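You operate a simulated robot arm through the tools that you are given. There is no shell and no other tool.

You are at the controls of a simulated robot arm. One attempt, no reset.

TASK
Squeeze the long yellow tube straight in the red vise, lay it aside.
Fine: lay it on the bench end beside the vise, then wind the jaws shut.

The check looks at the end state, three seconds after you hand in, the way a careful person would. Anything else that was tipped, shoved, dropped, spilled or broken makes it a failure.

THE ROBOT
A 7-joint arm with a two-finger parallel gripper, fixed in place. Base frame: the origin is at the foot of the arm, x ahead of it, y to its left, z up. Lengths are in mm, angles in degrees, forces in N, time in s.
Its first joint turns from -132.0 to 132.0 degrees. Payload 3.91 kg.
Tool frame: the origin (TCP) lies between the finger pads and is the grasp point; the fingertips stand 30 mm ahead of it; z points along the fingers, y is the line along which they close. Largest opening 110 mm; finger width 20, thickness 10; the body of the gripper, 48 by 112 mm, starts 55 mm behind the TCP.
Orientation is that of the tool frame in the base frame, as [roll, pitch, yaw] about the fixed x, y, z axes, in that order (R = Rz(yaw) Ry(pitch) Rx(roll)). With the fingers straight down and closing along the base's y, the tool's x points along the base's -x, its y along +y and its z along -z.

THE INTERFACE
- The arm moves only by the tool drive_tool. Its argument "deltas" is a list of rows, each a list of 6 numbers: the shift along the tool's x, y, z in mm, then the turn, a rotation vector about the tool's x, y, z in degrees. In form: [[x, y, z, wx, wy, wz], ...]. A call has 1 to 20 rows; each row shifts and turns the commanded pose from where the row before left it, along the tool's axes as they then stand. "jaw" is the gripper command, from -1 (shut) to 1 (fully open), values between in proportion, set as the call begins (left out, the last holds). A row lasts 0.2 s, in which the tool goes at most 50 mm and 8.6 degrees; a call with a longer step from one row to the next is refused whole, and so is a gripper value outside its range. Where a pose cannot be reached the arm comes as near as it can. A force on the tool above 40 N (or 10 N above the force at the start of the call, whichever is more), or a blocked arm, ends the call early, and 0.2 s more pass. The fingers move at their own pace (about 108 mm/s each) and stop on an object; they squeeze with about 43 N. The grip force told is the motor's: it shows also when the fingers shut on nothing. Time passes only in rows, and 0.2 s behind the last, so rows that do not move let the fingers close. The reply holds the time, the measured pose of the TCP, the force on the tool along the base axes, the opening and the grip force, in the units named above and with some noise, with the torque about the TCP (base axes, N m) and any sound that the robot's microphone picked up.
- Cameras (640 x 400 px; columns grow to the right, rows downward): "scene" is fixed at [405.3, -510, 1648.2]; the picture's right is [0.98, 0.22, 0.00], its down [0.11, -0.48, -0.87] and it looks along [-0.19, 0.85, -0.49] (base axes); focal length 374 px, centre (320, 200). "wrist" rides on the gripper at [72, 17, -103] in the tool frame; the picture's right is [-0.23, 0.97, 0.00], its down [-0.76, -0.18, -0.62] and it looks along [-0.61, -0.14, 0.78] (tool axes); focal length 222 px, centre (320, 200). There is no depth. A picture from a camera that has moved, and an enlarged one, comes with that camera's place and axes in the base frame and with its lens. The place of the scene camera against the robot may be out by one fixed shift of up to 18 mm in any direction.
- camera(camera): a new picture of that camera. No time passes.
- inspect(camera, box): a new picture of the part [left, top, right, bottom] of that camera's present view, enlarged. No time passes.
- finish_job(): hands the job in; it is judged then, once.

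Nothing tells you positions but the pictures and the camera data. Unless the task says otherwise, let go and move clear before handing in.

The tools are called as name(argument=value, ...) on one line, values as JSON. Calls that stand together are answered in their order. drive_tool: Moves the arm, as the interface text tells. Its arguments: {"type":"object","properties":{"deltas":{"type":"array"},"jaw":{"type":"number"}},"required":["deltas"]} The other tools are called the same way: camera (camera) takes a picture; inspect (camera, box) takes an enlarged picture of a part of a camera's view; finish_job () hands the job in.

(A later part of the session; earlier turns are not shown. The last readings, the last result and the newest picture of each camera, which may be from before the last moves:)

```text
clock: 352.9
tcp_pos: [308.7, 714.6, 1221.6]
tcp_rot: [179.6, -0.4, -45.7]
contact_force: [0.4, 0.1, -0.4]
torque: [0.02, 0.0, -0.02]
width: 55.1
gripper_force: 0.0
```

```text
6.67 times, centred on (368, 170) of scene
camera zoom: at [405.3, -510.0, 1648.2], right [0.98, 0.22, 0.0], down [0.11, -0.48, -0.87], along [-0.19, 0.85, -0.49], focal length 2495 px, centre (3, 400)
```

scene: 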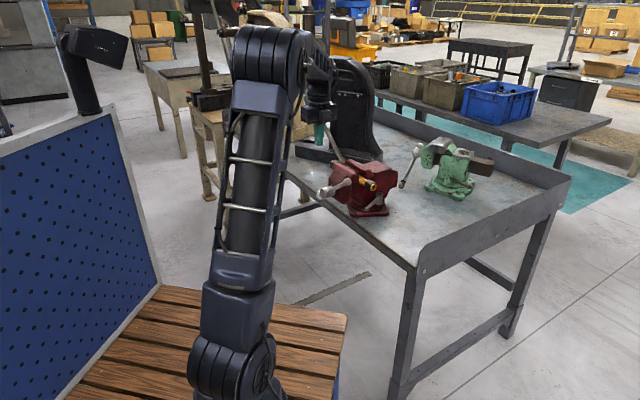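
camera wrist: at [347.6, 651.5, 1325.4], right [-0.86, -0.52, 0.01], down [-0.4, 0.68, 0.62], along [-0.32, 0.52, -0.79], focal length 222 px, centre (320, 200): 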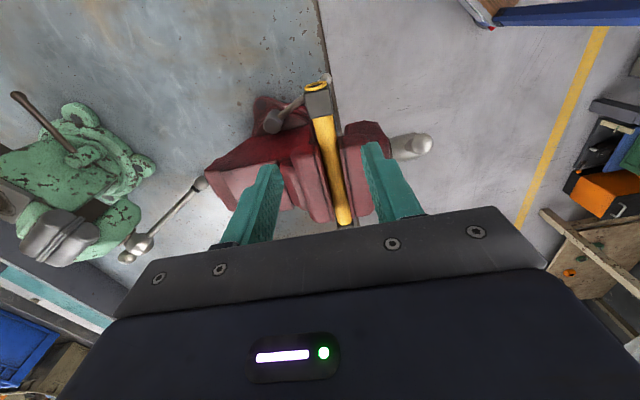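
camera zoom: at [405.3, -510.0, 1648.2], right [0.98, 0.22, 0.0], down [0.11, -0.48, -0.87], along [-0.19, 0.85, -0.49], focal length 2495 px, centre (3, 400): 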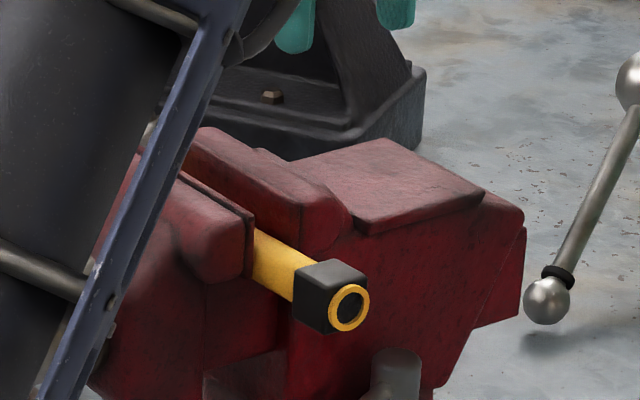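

I'll open the vise further: back to the handle's +d side to push it on through the bottom.

drive_tool(deltas=[[-39, 16.4, 0, 0, 0, 0.7], [-39, 16.4, 0, 0, 0, 0], [-39, 16.4, 0, 0, 0, 0], [-39, 16.4, 0, 0, 0, 0], [-39, 16.4, 0, 0, 0, 0], [-39, 16.4, 0, 0, 0, 0], [-39, 16.4, 0, 0, 0, 0], [0, 0, 40, 0, 0, 0], [0, 0, 40, 0, 0, 0], [0, 0, 40, 0, 0, 0], [0, 0, 40, 0, 0, 0], [0, 0, 0, 0, 8.5, 0], [0, 0, 0, 0, 8.5, 0], [0, 0, 0, 0, 8.5, 0], [0, 0, 0, 0, 8.5, 0]], jaw=-1)

camera(camera="wrist")

inspect(camera="scene", box=[290, 120, 410, 240])

```text
clock: 356.1
tcp_pos: [38.5, 830.6, 1061.7]
tcp_rot: [179.5, -34.4, -46.2]
contact_force: [0.3, 0.2, 1.7]
torque: [0.03, 0.07, -0.04]
width: 0.1
gripper_force: 37.9
```

```text
taken
camera wrist: at [27.4, 818.2, 1187.2], right [-0.84, -0.54, -0.12], down [-0.55, 0.83, 0.08], along [0.06, 0.13, -0.99], focal length 222 px, centre (320, 200)
```

wrist: 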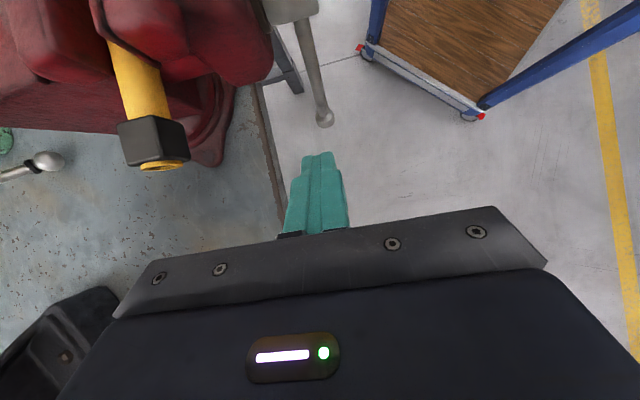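

```text
3.33 times, centred on (350, 180) of scene
camera zoom: at [405.3, -510.0, 1648.2], right [0.98, 0.22, 0.0], down [0.11, -0.48, -0.87], along [-0.19, 0.85, -0.49], focal length 1248 px, centre (220, 267)
```

zoom: 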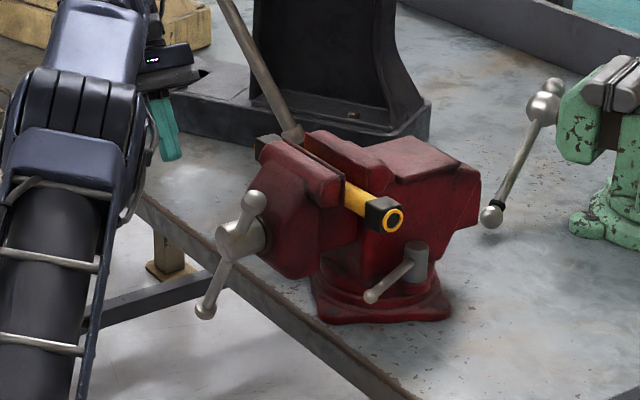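

drive_tool(deltas=[[-6.4, 1.7, 41.1, 0, 0, 0], [-6.4, 1.7, 41.1, 0, 0, 0], [-6.4, 1.7, 41.1, 0, 0, 0], [0, 0, 7.8, 0, 0, 0], [0, 0, 7.8, 0, 0, 0], [0, 0, 7.8, 0, 0, 0], [0, 0, 7.8, 0, 0, 0], [0, 0, 7.8, 0, 0, 0]])

camera(camera="wrist")

drive_tool(deltas=[[1.14, 0, 2.9, 0, 0, 0], [1.14, 0, 2.9, 0, 0, 0], [1.14, 0, 2.9, 0, 0, 0], [1.14, 0, 2.9, 0, 0, 0], [1.14, 0, 2.9, 0, 0, 0], [1.14, 0, 2.9, 0, 0, 0], [1.14, 0, 2.9, 0, 0, 0], [1.63, 0, 2.64, 0, 0, 0], [1.63, 0, 2.64, 0, 0, 0], [1.63, 0, 2.64, 0, 0, 0], [1.63, 0, 2.64, 0, 0, 0], [1.63, 0, 2.64, 0, 0, 0], [1.63, 0, 2.64, 0, 0, 0], [1.63, 0, 2.64, 0, 0, 0]])

camera(camera="wrist")

```text
clock: 357.9
tcp_pos: [85.5, 771.0, 916.0]
tcp_rot: [179.6, -34.4, -46.1]
contact_force: [-0.9, 1.7, 0.8]
torque: [0.0, -0.01, 0.01]
width: 0.0
gripper_force: 38.0
```

```text
taken
camera wrist: at [75.1, 758.9, 1041.3], right [-0.84, -0.54, -0.12], down [-0.55, 0.83, 0.08], along [0.06, 0.13, -0.99], focal length 222 px, centre (320, 200)
```

wrist: 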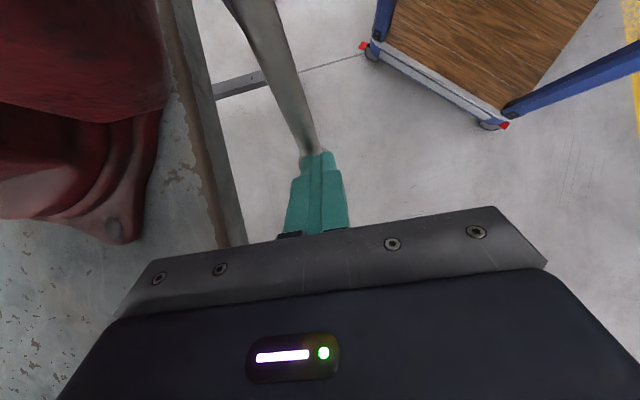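

```text
clock: 360.9
tcp_pos: [111.1, 745.0, 893.9]
tcp_rot: [179.5, -34.4, -46.1]
contact_force: [-3.2, 0.8, 0.1]
torque: [-0.01, 0.06, -0.04]
width: 0.0
gripper_force: 37.9
```

```text
taken
camera wrist: at [100.1, 732.0, 1020.0], right [-0.84, -0.54, -0.12], down [-0.55, 0.83, 0.08], along [0.06, 0.13, -0.99], focal length 222 px, centre (320, 200)
```

wrist: 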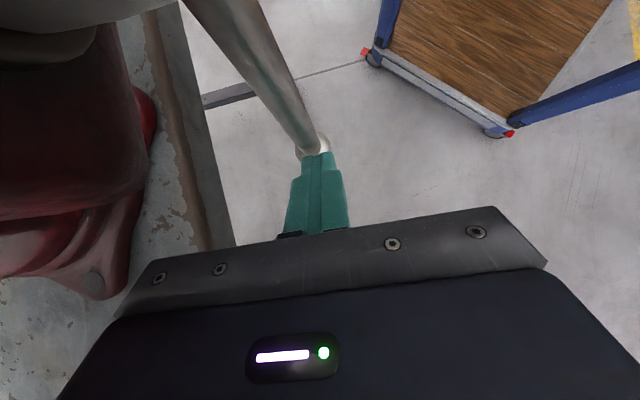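

drive_tool(deltas=[[3.6, 0, 3.6, 0, 0, 0], [-4, 0, -8, 0, 0, 0], [0, 0, -40, 0, 0, 0]])

inspect(camera="scene", box=[290, 120, 410, 240])

inspect(camera="scene", box=[335, 140, 400, 200])

```text
clock: 361.7
tcp_pos: [93.9, 763.2, 932.9]
tcp_rot: [179.6, -34.4, -46.3]
contact_force: [0.2, 0.2, 0.3]
torque: [-0.02, 0.02, -0.04]
width: 0.0
gripper_force: 37.9
```

```text
3.33 times, centred on (350, 180) of scene
camera zoom: at [405.3, -510.0, 1648.2], right [0.98, 0.22, 0.0], down [0.11, -0.48, -0.87], along [-0.19, 0.85, -0.49], focal length 1248 px, centre (220, 267)
```

zoom: 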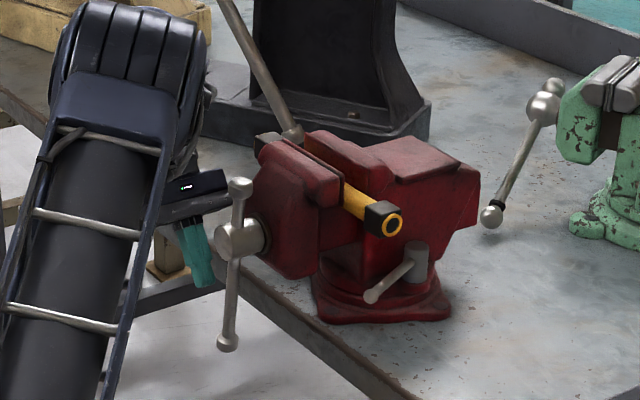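

```text
6.67 times, centred on (368, 170) of scene
camera zoom: at [405.3, -510.0, 1648.2], right [0.98, 0.22, 0.0], down [0.11, -0.48, -0.87], along [-0.19, 0.85, -0.49], focal length 2495 px, centre (3, 400)
```

zoom: 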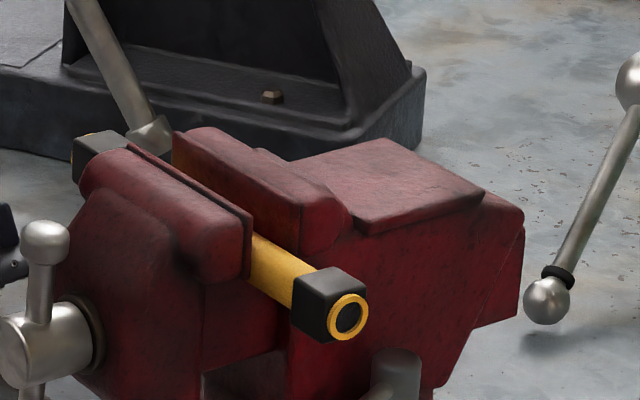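

drive_tool(deltas=[[0, 0, -45, 0, 0, 0], [0, 0, -45, 0, 0, 0], [25, 0, -37, 0, 0, 0], [25, 0, -37, 0, 0, 0], [25, 0, -37, 0, 0, 0], [25, 0, -37, 0, 0, 0], [0, 0, 0, 0, -8.6, 0], [0, 0, 0, 0, -8.6, 0], [0, 0, 0, 0, -8.6, 0], [0, 0, 0, 0, -8.6, 0], [0, 0, 0, 0, 0, 0]])

drive_tool(deltas=[[38, -18, 0, 0, 0, 0], [38, -18, 0, 0, 0, 0], [38, -18, 0, 0, 0, 0], [38, -18, 0, 0, 0, 0], [38, -18, 0, 0, 0, 0], [30, -18, 0, 0, 0, 0], [0, 0, 0, 0, 0, 0]], jaw=0)

camera(camera="wrist")

inspect(camera="wrist", box=[220, 40, 420, 230])

```text
clock: 364.1
tcp_pos: [58.7, 801.2, 1151.7]
tcp_rot: [179.5, 0.1, -46.4]
contact_force: [0.1, -0.8, -0.1]
torque: [0.02, -0.01, -0.01]
width: 0.0
gripper_force: 37.3
out of reach, approached as far as the arm can: row 6
```

```text
clock: 365.7
tcp_pos: [289.8, 716.2, 1150.3]
tcp_rot: [179.5, 0.0, -46.4]
contact_force: [-0.3, 0.6, -0.3]
torque: [0.01, -0.03, 0.02]
width: 55.2
gripper_force: 0.0
```

```text
taken
camera wrist: at [328.3, 651.8, 1252.1], right [-0.86, -0.51, 0.01], down [-0.39, 0.68, 0.62], along [-0.32, 0.53, -0.78], focal length 222 px, centre (320, 200)
```

wrist: 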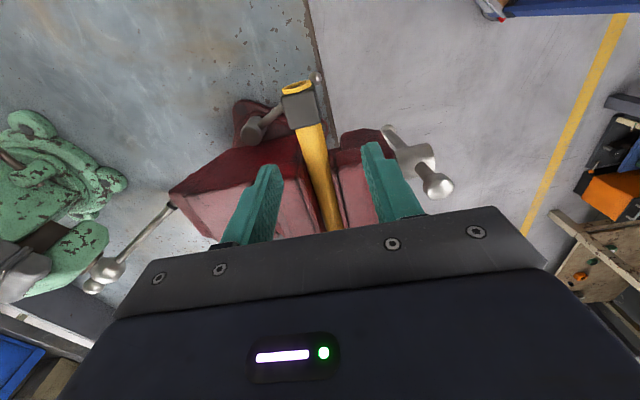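

```text
2.11 times, centred on (320, 135) of wrist
camera zoom: at [328.3, 651.8, 1252.1], right [-0.86, -0.51, 0.01], down [-0.39, 0.68, 0.62], along [-0.32, 0.53, -0.78], focal length 468 px, centre (320, 337)
```

zoom: 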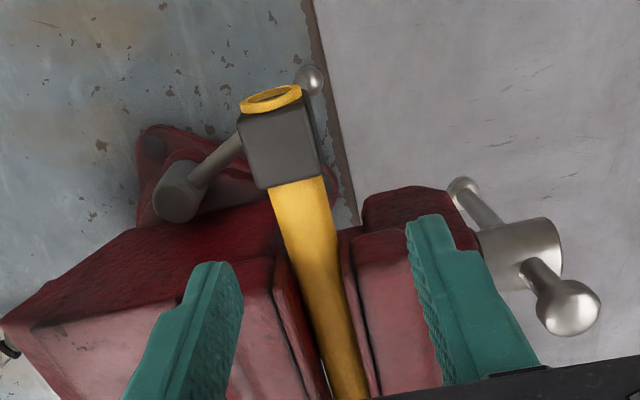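

Now the tube sits loose in the gap (its near end has shifted). Lower onto the block and grip.

drive_tool(deltas=[[9, -5.3, 0, 0, 0, -0.6], [9, -5.2, 0, 0, 0, 0], [0, 0, 35, 0, 0, 0], [0, 0, 35, 0, 0, 0], [0, 0, 26, 0, 0, 0], [0, 0, 0, 0, 0, 0]])

drive_tool(deltas=[[0, 0, 0, 0, 0, 0], [0, 0, 0, 0, 0, 0], [0, 0, 0, 0, 0, 0]], jaw=-1)

drive_tool(deltas=[[0, 0, -1.5, 0, 0, 0], [0, 0, -1.5, 0, 0, 0], [0, 0, 0, 0, 0, 0]])

camera(camera="wrist")

```text
clock: 367.1
tcp_pos: [308.0, 709.4, 1055.0]
tcp_rot: [179.5, 0.0, -45.8]
contact_force: [0.3, -0.3, 0.4]
torque: [0.01, 0.0, -0.02]
width: 54.9
gripper_force: 0.1
```

```text
clock: 367.9
tcp_pos: [309.3, 710.1, 1056.2]
tcp_rot: [179.6, 0.0, -45.9]
contact_force: [11.3, 15.3, 1.6]
torque: [0.43, 0.05, -0.82]
width: 29.5
gripper_force: 43.0
```

```text
clock: 368.7
tcp_pos: [307.4, 710.9, 1057.0]
tcp_rot: [179.5, -0.1, -45.8]
contact_force: [12.1, 12.9, -10.9]
torque: [-0.4, -0.83, -0.45]
width: 29.4
gripper_force: 43.2
```

```text
taken
camera wrist: at [348.0, 646.6, 1159.5], right [-0.86, -0.52, 0.01], down [-0.4, 0.68, 0.62], along [-0.33, 0.53, -0.78], focal length 222 px, centre (320, 200)
```

wrist: 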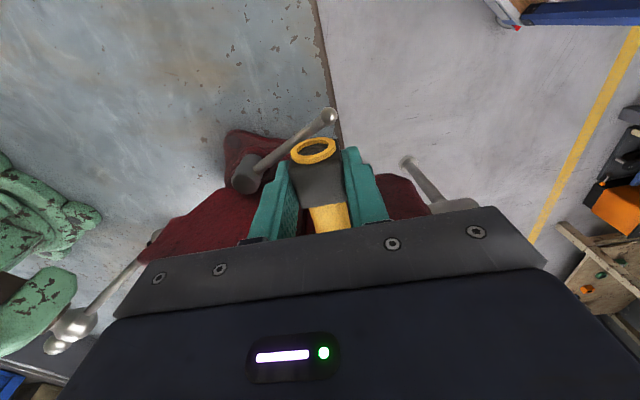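

drive_tool(deltas=[[0, -1.6, 0, 0, 0, 0.5], [0, 0, 0, 0, 0, 0]])

drive_tool(deltas=[[0, 0, -1.5, 0, 0, 0], [0, 0, -1.5, 0, 0, 0], [0, 0, -1.5, 0, 0, 0], [0, 0, -1.5, 0, 0, 0], [0, 0, 0, 0, 0, 0]])

drive_tool(deltas=[[0, 0, -1.5, 0, 0, 0], [0, 0, -1.5, 0, 0, 0], [0, 0, -1.5, 0, 0, 0], [0, 0, -1.5, 0, 0, 0], [0, 0, 0, 0, 0, 0]])

inspect(camera="scene", box=[320, 120, 420, 220])

```text
clock: 369.3
tcp_pos: [307.9, 710.7, 1057.3]
tcp_rot: [179.5, 0.0, -46.2]
contact_force: [2.1, -0.1, -3.1]
torque: [-0.28, -0.3, 0.19]
width: 29.1
gripper_force: 42.4
```

```text
clock: 370.5
tcp_pos: [309.8, 711.5, 1062.4]
tcp_rot: [179.5, 0.0, -46.4]
contact_force: [-1.2, -1.5, -2.6]
torque: [-0.28, -0.2, 0.32]
width: 29.6
gripper_force: 43.4
```

```text
clock: 371.7
tcp_pos: [311.0, 710.3, 1070.0]
tcp_rot: [179.5, 0.0, -46.2]
contact_force: [-1.2, 1.0, -1.9]
torque: [-0.15, -0.17, -0.04]
width: 29.4
gripper_force: 42.7
```

```text
4.00 times, centred on (370, 170) of scene
camera zoom: at [405.3, -510.0, 1648.2], right [0.98, 0.22, 0.0], down [0.11, -0.48, -0.87], along [-0.19, 0.85, -0.49], focal length 1497 px, centre (120, 320)
```

zoom: 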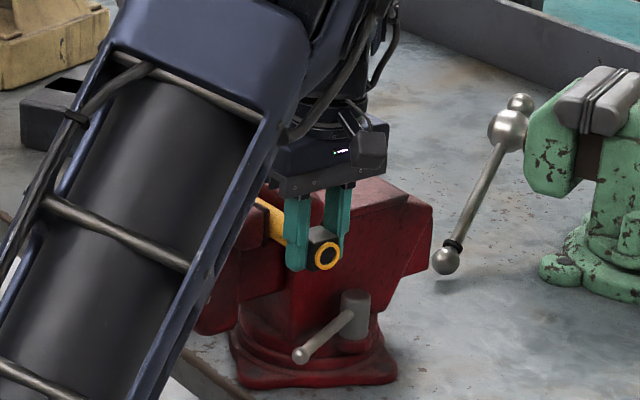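

It's free: only the tube's weight now, and it stays level. Lift it clear of the jaws.

drive_tool(deltas=[[0, 0, -4, 0, 0, 0], [0, 0, -6, 0, 0, 0], [0, 0, -8, 0, 0, 0], [0, 0, -10, 0, 0, 0], [0, 0, -12, 0, 0, 0], [0, 0, -15, 0, 0, 0], [0, 0, -15, 0, 0, 0], [0, 0, -15, 0, 0, 0], [0, 0, -15, 0, 0, 0], [0, 0, -10, 0, 0, 0], [0, 0, 0, 0, 0, 0]])

camera(camera="wrist")

camera(camera="scene")

inspect(camera="scene", box=[320, 90, 420, 190])

```text
clock: 374.1
tcp_pos: [310.9, 711.7, 1179.2]
tcp_rot: [179.5, 0.0, -46.3]
contact_force: [-0.3, -0.4, -2.7]
torque: [-0.14, -0.16, -0.03]
width: 29.4
gripper_force: 43.4
```

```text
taken
camera wrist: at [349.1, 648.1, 1282.1], right [-0.86, -0.51, 0.01], down [-0.39, 0.68, 0.62], along [-0.32, 0.53, -0.78], focal length 222 px, centre (320, 200)
```

wrist: 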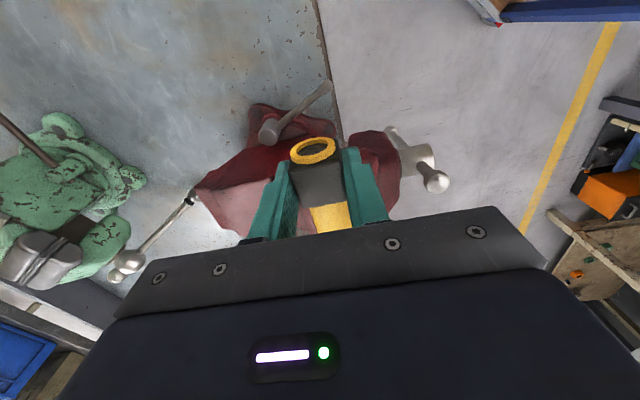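

```text
taken
```

scene: 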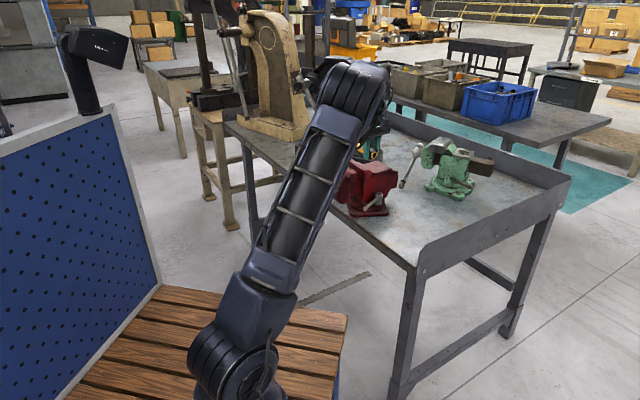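

```text
4.00 times, centred on (370, 140) of scene
camera zoom: at [405.3, -510.0, 1648.2], right [0.98, 0.22, 0.0], down [0.11, -0.48, -0.87], along [-0.19, 0.85, -0.49], focal length 1497 px, centre (120, 440)
```

zoom: 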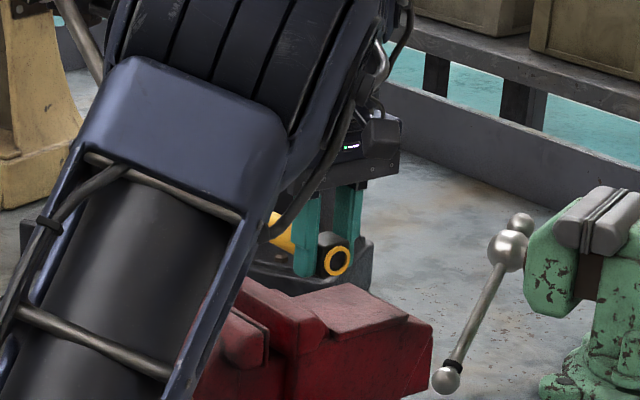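

The tube is held level and clear. I'll carry it to the bench end, then turn it about 90° to lie across the bench as it did at first.

drive_tool(deltas=[[30, -10, 0, 0, 0, 0], [34, -10, 0, 0, 0, 0], [34, -10, 0, 0, 0, 0], [34, -10, 0, 0, 0, 0], [34, -10, 0, 0, 0, 0], [20, -8, 0, 0, 0, 0], [0, 0, 0, 0, 0, 0]])

drive_tool(deltas=[[0, 0, 0, 0, 0, 4], [0, 0, 0, 0, 0, 6], [0, 0, 0, 0, 0, 8], [0, 0, 0, 0, 0, 8], [0, 0, 0, 0, 0, 8], [0, 0, 0, 0, 0, 8], [0, 0, 0, 0, 0, 8], [0, 0, 0, 0, 0, 8], [0, 0, 0, 0, 0, 8], [0, 0, 0, 0, 0, 8], [0, 0, 0, 0, 0, 8], [0, 0, 0, 0, 0, 5], [0, 0, 0, 0, 0, 3], [0, 0, 0, 0, 0, 0]])

camera(camera="wrist")

inspect(camera="scene", box=[380, 100, 520, 260])

```text
clock: 375.7
tcp_pos: [479.6, 616.3, 1178.6]
tcp_rot: [179.5, 0.0, -46.3]
contact_force: [0.4, -0.9, -2.0]
torque: [-0.15, -0.11, -0.01]
width: 29.6
gripper_force: 42.7
```

```text
clock: 378.7
tcp_pos: [481.7, 618.0, 1179.9]
tcp_rot: [180.0, -0.4, -136.4]
contact_force: [-0.5, -0.7, -1.9]
torque: [-0.13, 0.17, 0.02]
width: 29.3
gripper_force: 42.8
```

```text
taken
camera wrist: at [417.5, 579.7, 1282.7], right [-0.51, 0.86, 0.0], down [0.68, 0.4, 0.62], along [0.53, 0.31, -0.79], focal length 222 px, centre (320, 200)
```

wrist: 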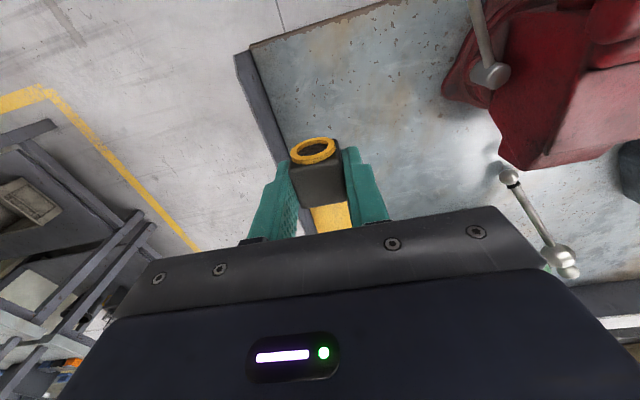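

```text
2.50 times, centred on (450, 180) of scene
camera zoom: at [405.3, -510.0, 1648.2], right [0.98, 0.22, 0.0], down [0.11, -0.48, -0.87], along [-0.19, 0.85, -0.49], focal length 936 px, centre (-5, 250)
```

zoom: 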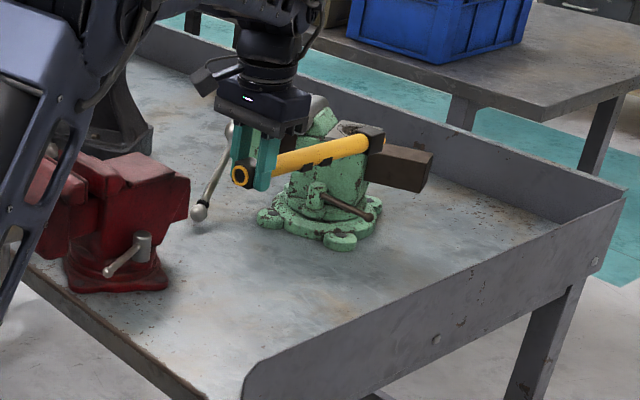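

The tube is straight and level over the bench end. Lower it.

drive_tool(deltas=[[0, 0, 20, 0, 0, 0], [0, 0, 40, 0, 0, 0], [0, 0, 40, 0, 0, 0], [0, 0, 40, 0, 0, 0], [0, 0, 40, 0, 0, 0], [0, 0, 35, 0, 0, 0], [0, 0, 20, 0, 0, 0], [0, 0, 10, 0, 0, 0], [0, 0, 0, 0, 0, 0]])

inspect(camera="scene", box=[390, 180, 490, 260])

camera(camera="wrist")

```text
clock: 380.7
tcp_pos: [480.0, 616.6, 934.2]
tcp_rot: [-179.9, -0.5, -136.3]
contact_force: [0.7, 0.0, -1.7]
torque: [-0.14, 0.17, 0.0]
width: 29.7
gripper_force: 42.7
```

```text
5.00 times, centred on (440, 220) of scene
camera zoom: at [405.3, -510.0, 1648.2], right [0.98, 0.22, 0.0], down [0.11, -0.48, -0.87], along [-0.19, 0.85, -0.49], focal length 1872 px, centre (-280, 100)
```

zoom: 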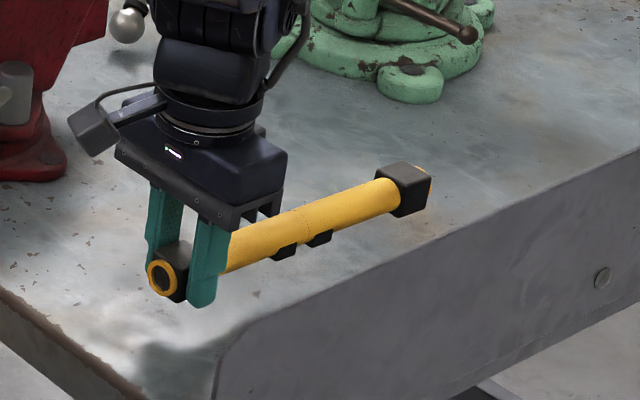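

```text
taken
camera wrist: at [416.1, 578.1, 1036.5], right [-0.51, 0.86, 0.0], down [0.68, 0.4, 0.62], along [0.53, 0.31, -0.79], focal length 222 px, centre (320, 200)
```

wrist: 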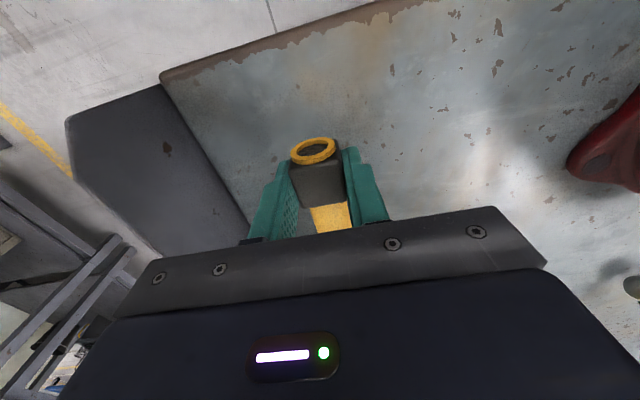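

drive_tool(deltas=[[0, 15, 5, 0, 0, 0], [0, 5, 6, 0, 0, 0], [0, 0, 6, 0, 0, 0], [0, 0, 5, 0, 0, 0], [0, 0, 4, 0, 0, 0], [0, 0, 0, 0, 0, 0]])

inspect(camera="scene", box=[390, 180, 490, 260])

```text
clock: 382.1
tcp_pos: [465.1, 631.8, 908.0]
tcp_rot: [-180.0, -0.5, -136.3]
contact_force: [0.4, 0.2, -1.7]
torque: [-0.14, 0.14, -0.01]
width: 29.2
gripper_force: 43.6
```

```text
5.00 times, centred on (440, 220) of scene
camera zoom: at [405.3, -510.0, 1648.2], right [0.98, 0.22, 0.0], down [0.11, -0.48, -0.87], along [-0.19, 0.85, -0.49], focal length 1872 px, centre (-280, 100)
```

zoom: 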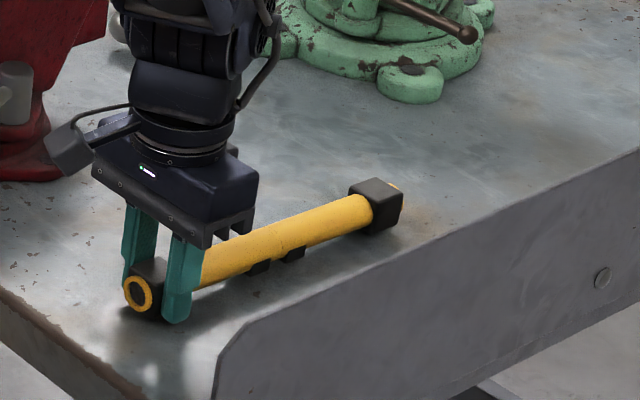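

drive_tool(deltas=[[0, 0, 1.5, 0, 0, 0], [0, 0, 1.5, 0, 0, 0], [0, 0, 0, 0, 0, 0]])

drive_tool(deltas=[[0, 0, 1.5, 0, 0, 0], [0, 0, 0, 0, 0, 0]])

drive_tool(deltas=[[0, 0, 1.5, 0, 0, 0], [0, 0, 0, 0, 0, 0]])

drive_tool(deltas=[[0, 0, 1.5, 0, 0, 0], [0, 0, 0, 0, 0, 0]])

```text
clock: 382.9
tcp_pos: [465.1, 630.4, 903.9]
tcp_rot: [180.0, -0.5, -136.3]
contact_force: [0.1, -0.9, -2.4]
torque: [-0.18, 0.22, -0.02]
width: 29.6
gripper_force: 42.7
```

```text
clock: 383.5
tcp_pos: [467.0, 630.8, 903.7]
tcp_rot: [-180.0, -0.4, -136.2]
contact_force: [0.0, -0.2, -2.6]
torque: [-0.16, 0.16, -0.01]
width: 29.7
gripper_force: 42.9
```

```text
clock: 384.1
tcp_pos: [466.6, 629.8, 902.0]
tcp_rot: [-179.9, -0.3, -136.2]
contact_force: [-0.1, 0.7, 0.0]
torque: [0.26, -0.23, -0.03]
width: 29.7
gripper_force: 43.0
```

```text
clock: 384.7
tcp_pos: [466.4, 630.0, 900.1]
tcp_rot: [179.9, -0.4, -136.3]
contact_force: [0.0, 0.7, 4.0]
torque: [0.96, -0.95, 0.11]
width: 29.4
gripper_force: 43.4
```

drive_tool(deltas=[[0, 0, 1, 0, 0, 0], [0, 0, 0, 0, 0, 0]])

drive_tool(deltas=[[0, 0, 1, 0, 0, 0], [0, 0, 0, 0, 0, 0]])

drive_tool(deltas=[[0, 0, 1, 0, 0, 0], [0, 0, 0, 0, 0, 0]])

inspect(camera="scene", box=[390, 180, 490, 260])

```text
clock: 385.3
tcp_pos: [465.8, 631.5, 899.5]
tcp_rot: [-180.0, -0.4, -136.4]
contact_force: [3.6, 3.6, 9.4]
torque: [0.33, -0.14, -0.09]
width: 29.5
gripper_force: 43.0
```

```text
clock: 385.9
tcp_pos: [466.1, 630.5, 899.3]
tcp_rot: [-179.9, -0.3, -136.4]
contact_force: [7.6, 2.5, 25.1]
torque: [0.1, -0.29, -0.14]
width: 29.5
gripper_force: 43.0
```

```text
clock: 386.5
tcp_pos: [466.1, 630.5, 899.5]
tcp_rot: [-180.0, -0.2, -136.3]
contact_force: [-1.0, -1.7, 5.9]
torque: [-0.23, 0.05, 0.04]
width: 29.4
gripper_force: 43.0
stopped in row 2: the force on the tool passed its limit at 41 N (the readings are from after the stop); the commanded pose is now the measured one
```

```text
5.00 times, centred on (440, 220) of scene
camera zoom: at [405.3, -510.0, 1648.2], right [0.98, 0.22, 0.0], down [0.11, -0.48, -0.87], along [-0.19, 0.85, -0.49], focal length 1872 px, centre (-280, 100)
```

zoom: 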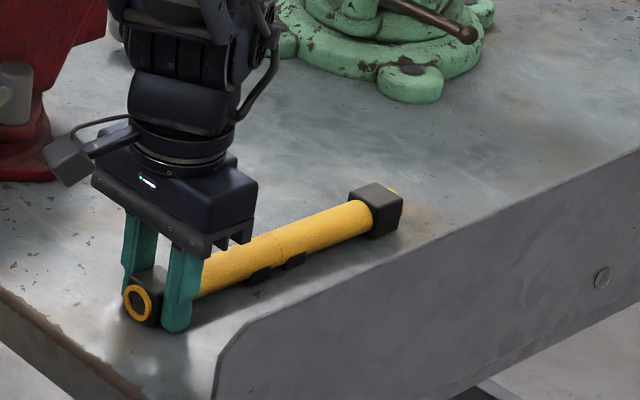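

The tube now rests flat on the bench. I'll open gently and lift off.

drive_tool(deltas=[[0, 0, 0, 0, 0, 0], [0, 0, 0, 0, 0, 0]], jaw=-0.25)

drive_tool(deltas=[[0, 0, -5, 0, 0, 0], [0, 0, -20, 0, 0, 0], [0, 0, -45, 0, 0, 0], [0, 0, -45, 0, 0, 0], [0, 0, -45, 0, 0, 0], [0, 0, -45, 0, 0, 0], [0, 0, -45, 0, 0, 0], [0, 0, 0, 0, 0, 0]])

camera(camera="wrist")

inspect(camera="scene", box=[390, 180, 490, 260])

inspect(camera="wrist", box=[240, 40, 400, 230])

```text
clock: 387.1
tcp_pos: [466.4, 631.5, 900.4]
tcp_rot: [179.9, -0.2, -136.3]
contact_force: [0.6, 2.7, 8.6]
torque: [-0.04, -0.17, 0.14]
width: 40.7
gripper_force: 0.2
```

```text
clock: 388.9
tcp_pos: [465.7, 630.9, 1150.7]
tcp_rot: [180.0, -0.3, -136.3]
contact_force: [0.3, 0.1, 0.1]
torque: [-0.01, 0.02, -0.02]
width: 41.2
gripper_force: 0.1
```

```text
taken
camera wrist: at [402.9, 592.6, 1254.1], right [-0.51, 0.86, 0.0], down [0.68, 0.4, 0.62], along [0.53, 0.31, -0.79], focal length 222 px, centre (320, 200)
```

wrist: 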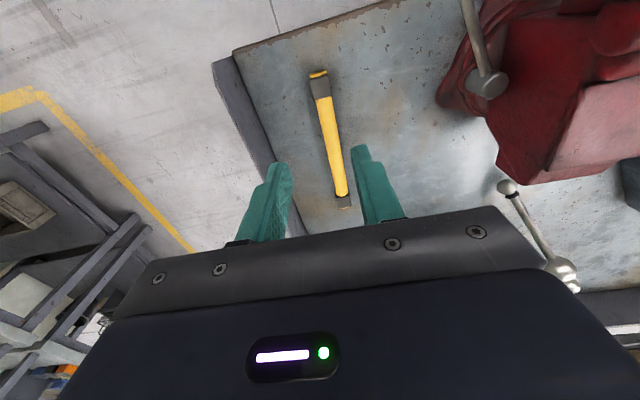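

```text
5.00 times, centred on (440, 220) of scene
camera zoom: at [405.3, -510.0, 1648.2], right [0.98, 0.22, 0.0], down [0.11, -0.48, -0.87], along [-0.19, 0.85, -0.49], focal length 1872 px, centre (-280, 100)
```

zoom: 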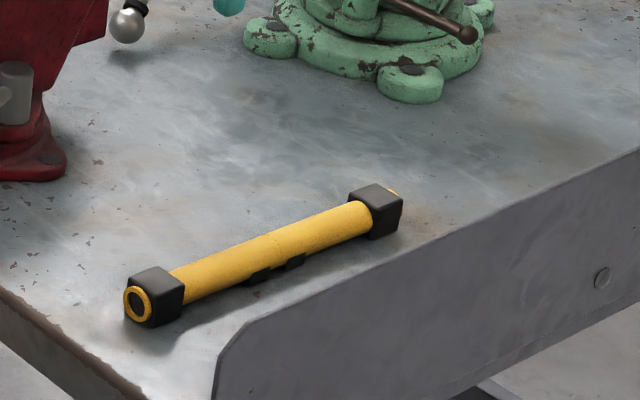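

```text
2.11 times, centred on (320, 135) of wrist
camera zoom: at [402.9, 592.6, 1254.1], right [-0.51, 0.86, 0.0], down [0.68, 0.4, 0.62], along [0.53, 0.31, -0.79], focal length 468 px, centre (320, 337)
```

zoom: 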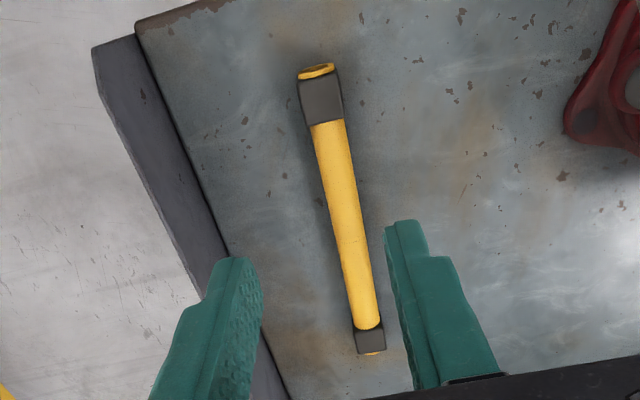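

The tube lies on the bench end. I'll check its straightness closely before closing the vise.

inspect(camera="scene", box=[408, 212, 462, 248])

inspect(camera="wrist", box=[290, 60, 370, 210])

```text
11.11 times, centred on (435, 230) of scene
camera zoom: at [405.3, -510.0, 1648.2], right [0.98, 0.22, 0.0], down [0.11, -0.48, -0.87], along [-0.19, 0.85, -0.49], focal length 4159 px, centre (-958, -133)
```

zoom: 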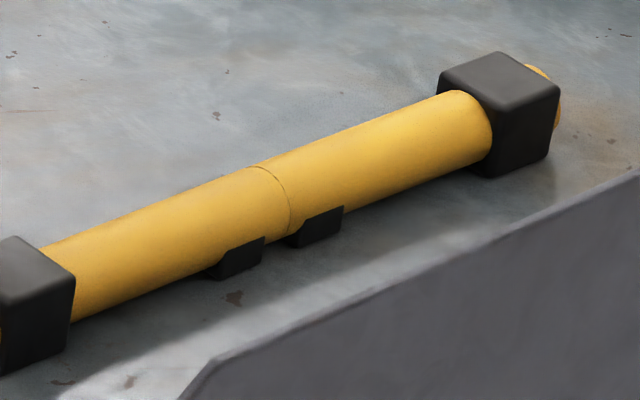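

```text
2.67 times, centred on (330, 135) of wrist
camera zoom: at [402.9, 592.6, 1254.1], right [-0.51, 0.86, 0.0], down [0.68, 0.4, 0.62], along [0.53, 0.31, -0.79], focal length 592 px, centre (293, 373)
```

zoom: 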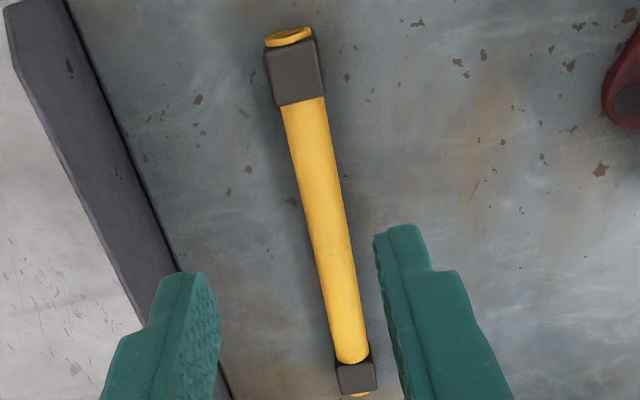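

inspect(camera="wrist", box=[305, 90, 345, 140])

inspect(camera="wrist", box=[315, 140, 355, 200])

```text
8.00 times, centred on (325, 115) of wrist
camera zoom: at [402.9, 592.6, 1254.1], right [-0.51, 0.86, 0.0], down [0.68, 0.4, 0.62], along [0.53, 0.31, -0.79], focal length 1777 px, centre (280, 880)
```

zoom: 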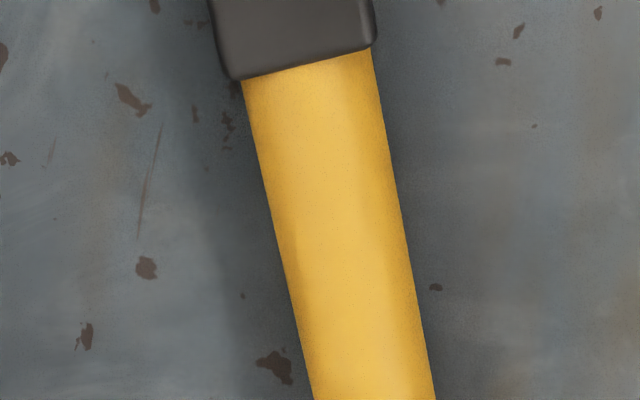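

```text
6.67 times, centred on (335, 170) of wrist
camera zoom: at [402.9, 592.6, 1254.1], right [-0.51, 0.86, 0.0], down [0.68, 0.4, 0.62], along [0.53, 0.31, -0.79], focal length 1481 px, centre (220, 400)
```

zoom: 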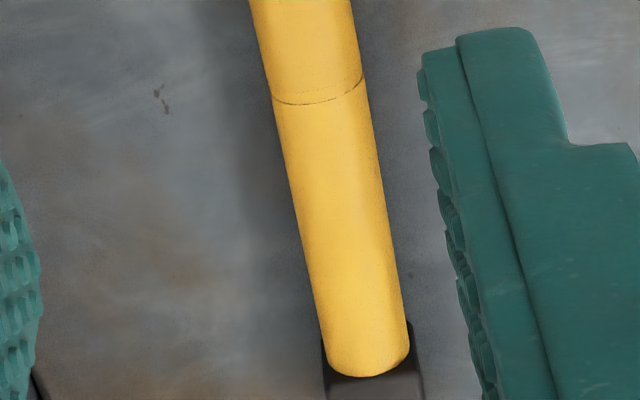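

The tube is straight within about a degree, and it is laid aside. Now to wind the jaws shut. I'll use one slanted peg orientation that can follow the whole handle circle, so I'm going back over to the front of the vise.

drive_tool(deltas=[[28.8, 37.9, -3, 0, 0, 0], [28.8, 37.9, -3, 0, 0, 0], [28.8, 37.9, -3, 0, 0, 0], [28.8, 37.9, -3, 0, 0, 0], [28.8, 37.9, 0, 0, 0, 0], [28.8, 37.9, 0, 0, 0, 0], [28.8, 37.9, 0, 0, 0, 0], [28.8, 37.9, 0, 0, 0, 0], [0, 0, 0, 0, 0, 8.1], [0, 0, 0, 0, 0, 8.1], [0, 0, 0, 0, 0, 8.1], [0, 0, 0, 0, 0, 8.1], [0, 0, 0, 0, 0, 8.1], [0, 0, 0, 0, 0, 8.1], [0, 0, 0, 0, 0, 8.1], [0, 0, 0, 0, 0, 8.1], [0, 0, 0, 0, 0, 8.1], [0, 0, 0, 0, 0, 8.1], [0, 0, 0, 0, 0, 7.7]], jaw=-1)

drive_tool(deltas=[[0, 0, 0, -5.73, -5.73, 0], [0, 0, 0, -5.73, -5.73, 0], [0, 0, 0, -5.73, -5.73, 0], [0, 0, 0, -5.73, -5.73, 0], [0, 0, 0, -5.73, -5.73, 0], [0, 0, 0, -5.73, -5.73, 0], [0, 0, 0, 0, 0, 0]])

camera(camera="wrist")

inspect(camera="scene", box=[290, 120, 410, 240])

```text
clock: 392.9
tcp_pos: [91.0, 690.5, 1162.5]
tcp_rot: [-179.7, -0.1, 134.8]
contact_force: [-0.3, 0.6, 0.2]
torque: [-0.02, -0.01, -0.02]
width: 0.0
gripper_force: 38.0
```

```text
clock: 394.5
tcp_pos: [90.7, 693.3, 1162.7]
tcp_rot: [141.5, 32.2, 123.6]
contact_force: [0.6, 0.5, 0.2]
torque: [0.03, -0.01, -0.01]
width: 0.0
gripper_force: 37.3
```

```text
taken
camera wrist: at [-12.4, 755.1, 1201.1], right [0.56, 0.53, 0.63], down [-0.19, -0.66, 0.72], along [0.8, -0.53, -0.27], focal length 222 px, centre (320, 200)
```

wrist: 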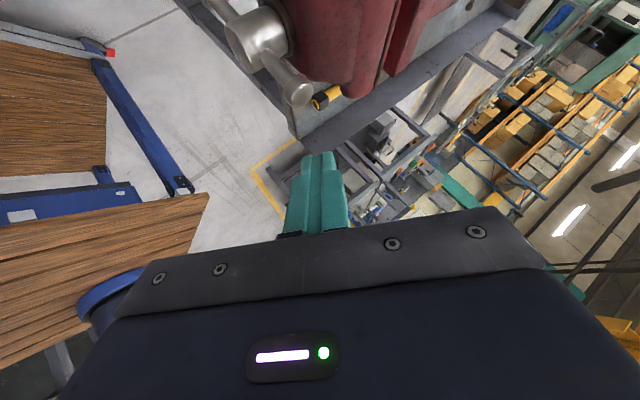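

```text
3.33 times, centred on (350, 180) of scene
camera zoom: at [405.3, -510.0, 1648.2], right [0.98, 0.22, 0.0], down [0.11, -0.48, -0.87], along [-0.19, 0.85, -0.49], focal length 1248 px, centre (220, 267)
```

zoom: 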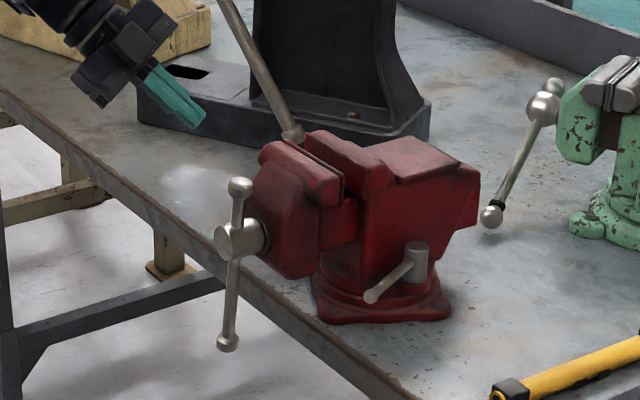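

drive_tool(deltas=[[19.4, -21.2, 24.4, 0, 0, 0], [19.4, -21.2, 24.4, 0, 0, 0], [19.4, -21.2, 24.4, 0, 0, 0]])

drive_tool(deltas=[[19.4, -21.2, 24.4, 0, 0, 0], [19.4, -21.2, 24.4, 0, 0, 0]])

drive_tool(deltas=[[19.4, -21.2, 24.4, 0, 0, 0]])

camera(camera="wrist")

```text
clock: 395.3
tcp_pos: [88.3, 687.0, 1051.3]
tcp_rot: [141.6, 32.0, 123.6]
contact_force: [-0.2, -0.3, 0.7]
torque: [0.05, 0.04, 0.01]
width: 0.0
gripper_force: 38.2
```

```text
clock: 395.9
tcp_pos: [88.9, 684.7, 976.7]
tcp_rot: [141.6, 32.1, 123.6]
contact_force: [0.5, 0.1, 0.2]
torque: [0.01, 0.03, 0.02]
width: 0.0
gripper_force: 38.4
```

```text
clock: 396.3
tcp_pos: [87.3, 682.6, 939.2]
tcp_rot: [141.7, 32.1, 123.6]
contact_force: [0.4, 0.0, 0.2]
torque: [0.02, -0.01, -0.02]
width: 0.0
gripper_force: 37.6
```

```text
taken
camera wrist: at [-16.4, 746.5, 977.3], right [0.56, 0.53, 0.63], down [-0.19, -0.66, 0.72], along [0.8, -0.53, -0.27], focal length 222 px, centre (320, 200)
```

wrist: 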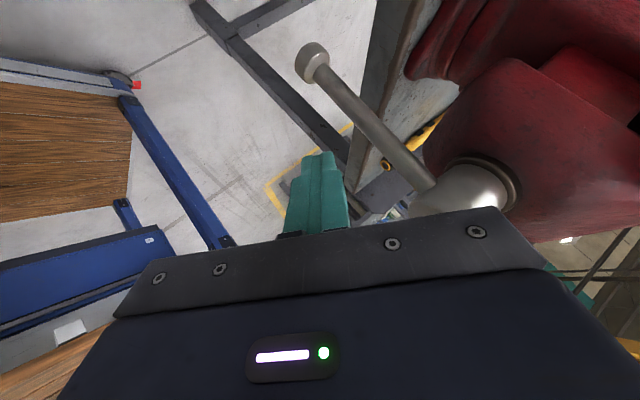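

drive_tool(deltas=[[2, 1.5, 32.2, 0, 0, 0], [2, 1.5, 32.2, 0, 0, 0], [2, 1.5, 32.2, 0, 0, 0]])

camera(camera="wrist")

inspect(camera="scene", box=[290, 140, 390, 240])

```text
clock: 397.1
tcp_pos: [143.1, 689.5, 876.2]
tcp_rot: [141.9, 31.7, 124.3]
contact_force: [-9.7, -6.1, 2.2]
torque: [0.42, -0.83, 0.25]
width: 0.1
gripper_force: 37.6
stopped in row 3: the force on the tool passed its limit at 52 N (the readings are from after the stop); the commanded pose is now the measured one
```

```text
taken
camera wrist: at [39.7, 751.8, 914.0], right [0.56, 0.53, 0.63], down [-0.18, -0.66, 0.73], along [0.81, -0.52, -0.28], focal length 222 px, centre (320, 200)
```

wrist: 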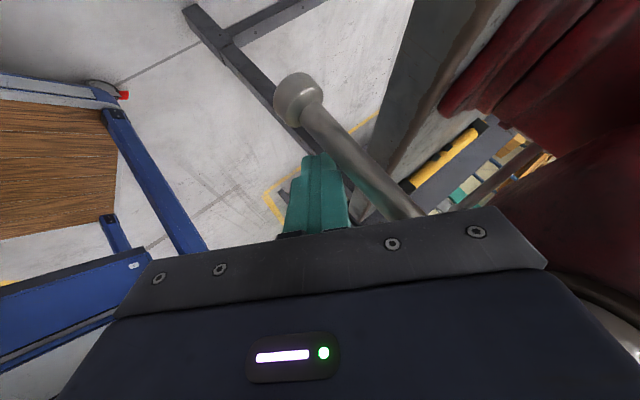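

```text
4.00 times, centred on (340, 190) of scene
camera zoom: at [405.3, -510.0, 1648.2], right [0.98, 0.22, 0.0], down [0.11, -0.48, -0.87], along [-0.19, 0.85, -0.49], focal length 1497 px, centre (240, 240)
```

zoom: 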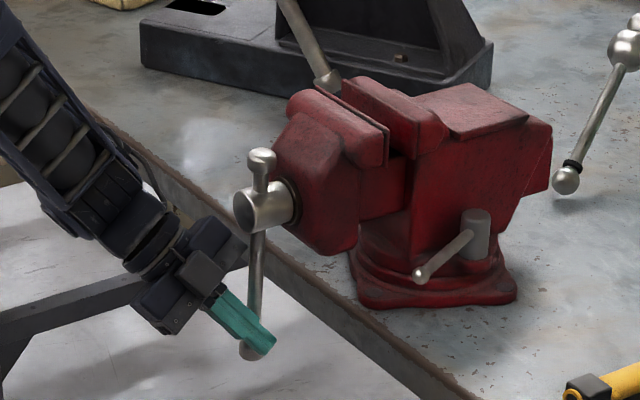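

The gripper body touched the hub's underside. I'll back off and use a larger radius (lower), near the knob.

drive_tool(deltas=[[0, 0, -15, 0, 0, 0], [0, 0, -25, 0, 0, 0], [0.2, -3.3, 25, 0, 0, 0], [0.2, -3.2, 25, 0, 0, 0]])

drive_tool(deltas=[[0.1, 0, 12, 0, 0, 0], [0, 0, 12, 0, 0, 0]])

camera(camera="wrist")

```text
clock: 398.1
tcp_pos: [145.2, 684.8, 861.8]
tcp_rot: [142.0, 31.9, 124.4]
contact_force: [-23.4, -9.1, -6.4]
torque: [0.58, -1.89, 0.56]
width: 0.2
gripper_force: 37.9
```

```text
clock: 398.4
tcp_pos: [144.9, 683.9, 859.0]
tcp_rot: [142.2, 31.8, 124.7]
contact_force: [-11.4, -12.6, -6.3]
torque: [0.91, -0.88, 0.3]
width: 0.0
gripper_force: 37.1
stopped in row 1: the force on the tool passed its limit at 49 N (the readings are from after the stop); the commanded pose is now the measured one
```

```text
taken
camera wrist: at [41.5, 745.7, 899.4], right [0.56, 0.54, 0.63], down [-0.18, -0.66, 0.73], along [0.81, -0.52, -0.28], focal length 222 px, centre (320, 200)
```

wrist: 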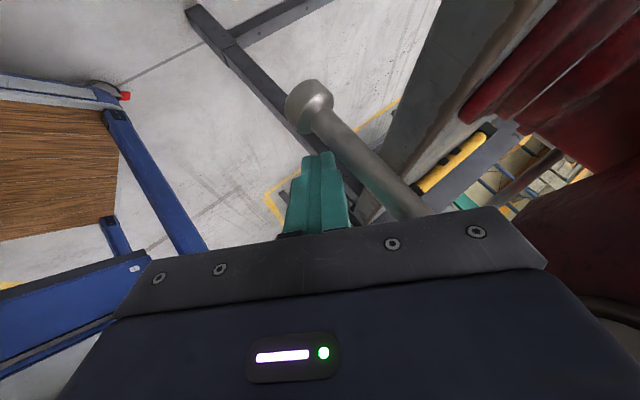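

The long side of the gripper body is what meets the hub. I'll back off and roll the tool 90° about its axis so the narrow side faces the hub.

drive_tool(deltas=[[0, 0, -20, 0, 0, 0], [0, 0, -35, 0, 0, 0], [0, -5, -35, 0, 0, 0], [0, 0, 0, 0, 0, -8.2], [0, 0, 0, 0, 0, -8.2], [0, 0, 0, 0, 0, -8.2], [0, 0, 0, 0, 0, -8.2], [0, 0, 0, 0, 0, -8.2], [0, 0, 0, 0, 0, -8.2], [0, 0, 0, 0, 0, -8.2], [0, 0, 0, 0, 0, -8.2], [0, 0, 0, 0, 0, -8.2], [0, 0, 0, 0, 0, -8.2], [0, 0, 0, 0, 0, -8], [0, 0, 0, 0, 0, 0]])

camera(camera="wrist")

inspect(camera="scene", box=[290, 140, 390, 240])

```text
clock: 401.6
tcp_pos: [77.5, 680.2, 918.4]
tcp_rot: [-141.8, 31.4, -123.1]
contact_force: [-0.3, 0.0, -0.2]
torque: [0.03, 0.0, 0.02]
width: 0.1
gripper_force: 37.6
```

```text
taken
camera wrist: at [-40.7, 639.6, 940.6], right [-0.36, 0.84, -0.4], down [-0.02, 0.42, 0.91], along [0.93, 0.34, -0.13], focal length 222 px, centre (320, 200)
```

wrist: 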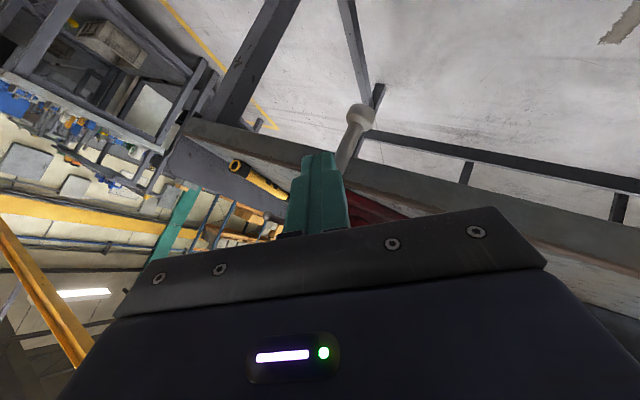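

```text
4.00 times, centred on (340, 190) of scene
camera zoom: at [405.3, -510.0, 1648.2], right [0.98, 0.22, 0.0], down [0.11, -0.48, -0.87], along [-0.19, 0.85, -0.49], focal length 1497 px, centre (240, 240)
```

zoom: 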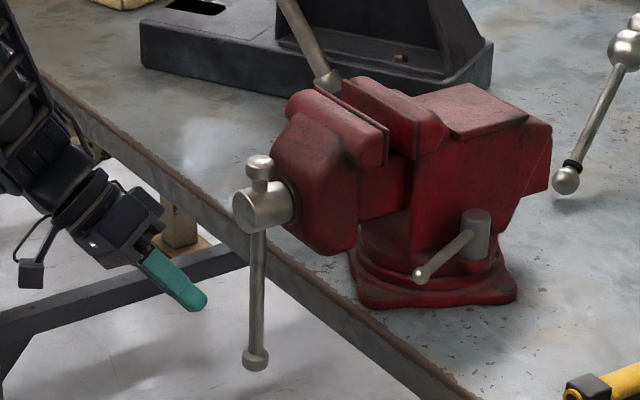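

drive_tool(deltas=[[-2, -2.6, 28.2, 0, 0, 0], [-2, -2.6, 28.2, 0, 0, 0], [-2, -2.6, 28.2, 0, 0, 0], [-2, -2.6, 28.2, 0, 0, 0]])

camera(camera="wrist")

```text
clock: 402.8
tcp_pos: [163.3, 677.9, 850.3]
tcp_rot: [-142.0, 31.2, -122.9]
contact_force: [-10.5, -11.4, 4.7]
torque: [0.86, -0.59, 0.5]
width: 0.0
gripper_force: 37.8
stopped in row 4: the force on the tool passed its limit at 44 N (the readings are from after the stop); the commanded pose is now the measured one
```

```text
taken
camera wrist: at [45.4, 635.5, 873.2], right [-0.37, 0.84, -0.4], down [-0.02, 0.42, 0.91], along [0.93, 0.34, -0.14], focal length 222 px, centre (320, 200)
```

wrist: 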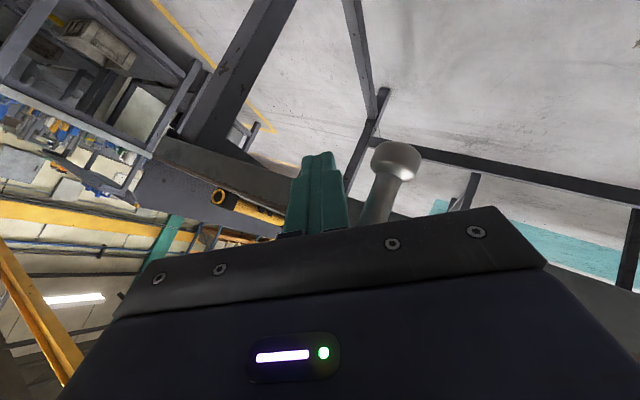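

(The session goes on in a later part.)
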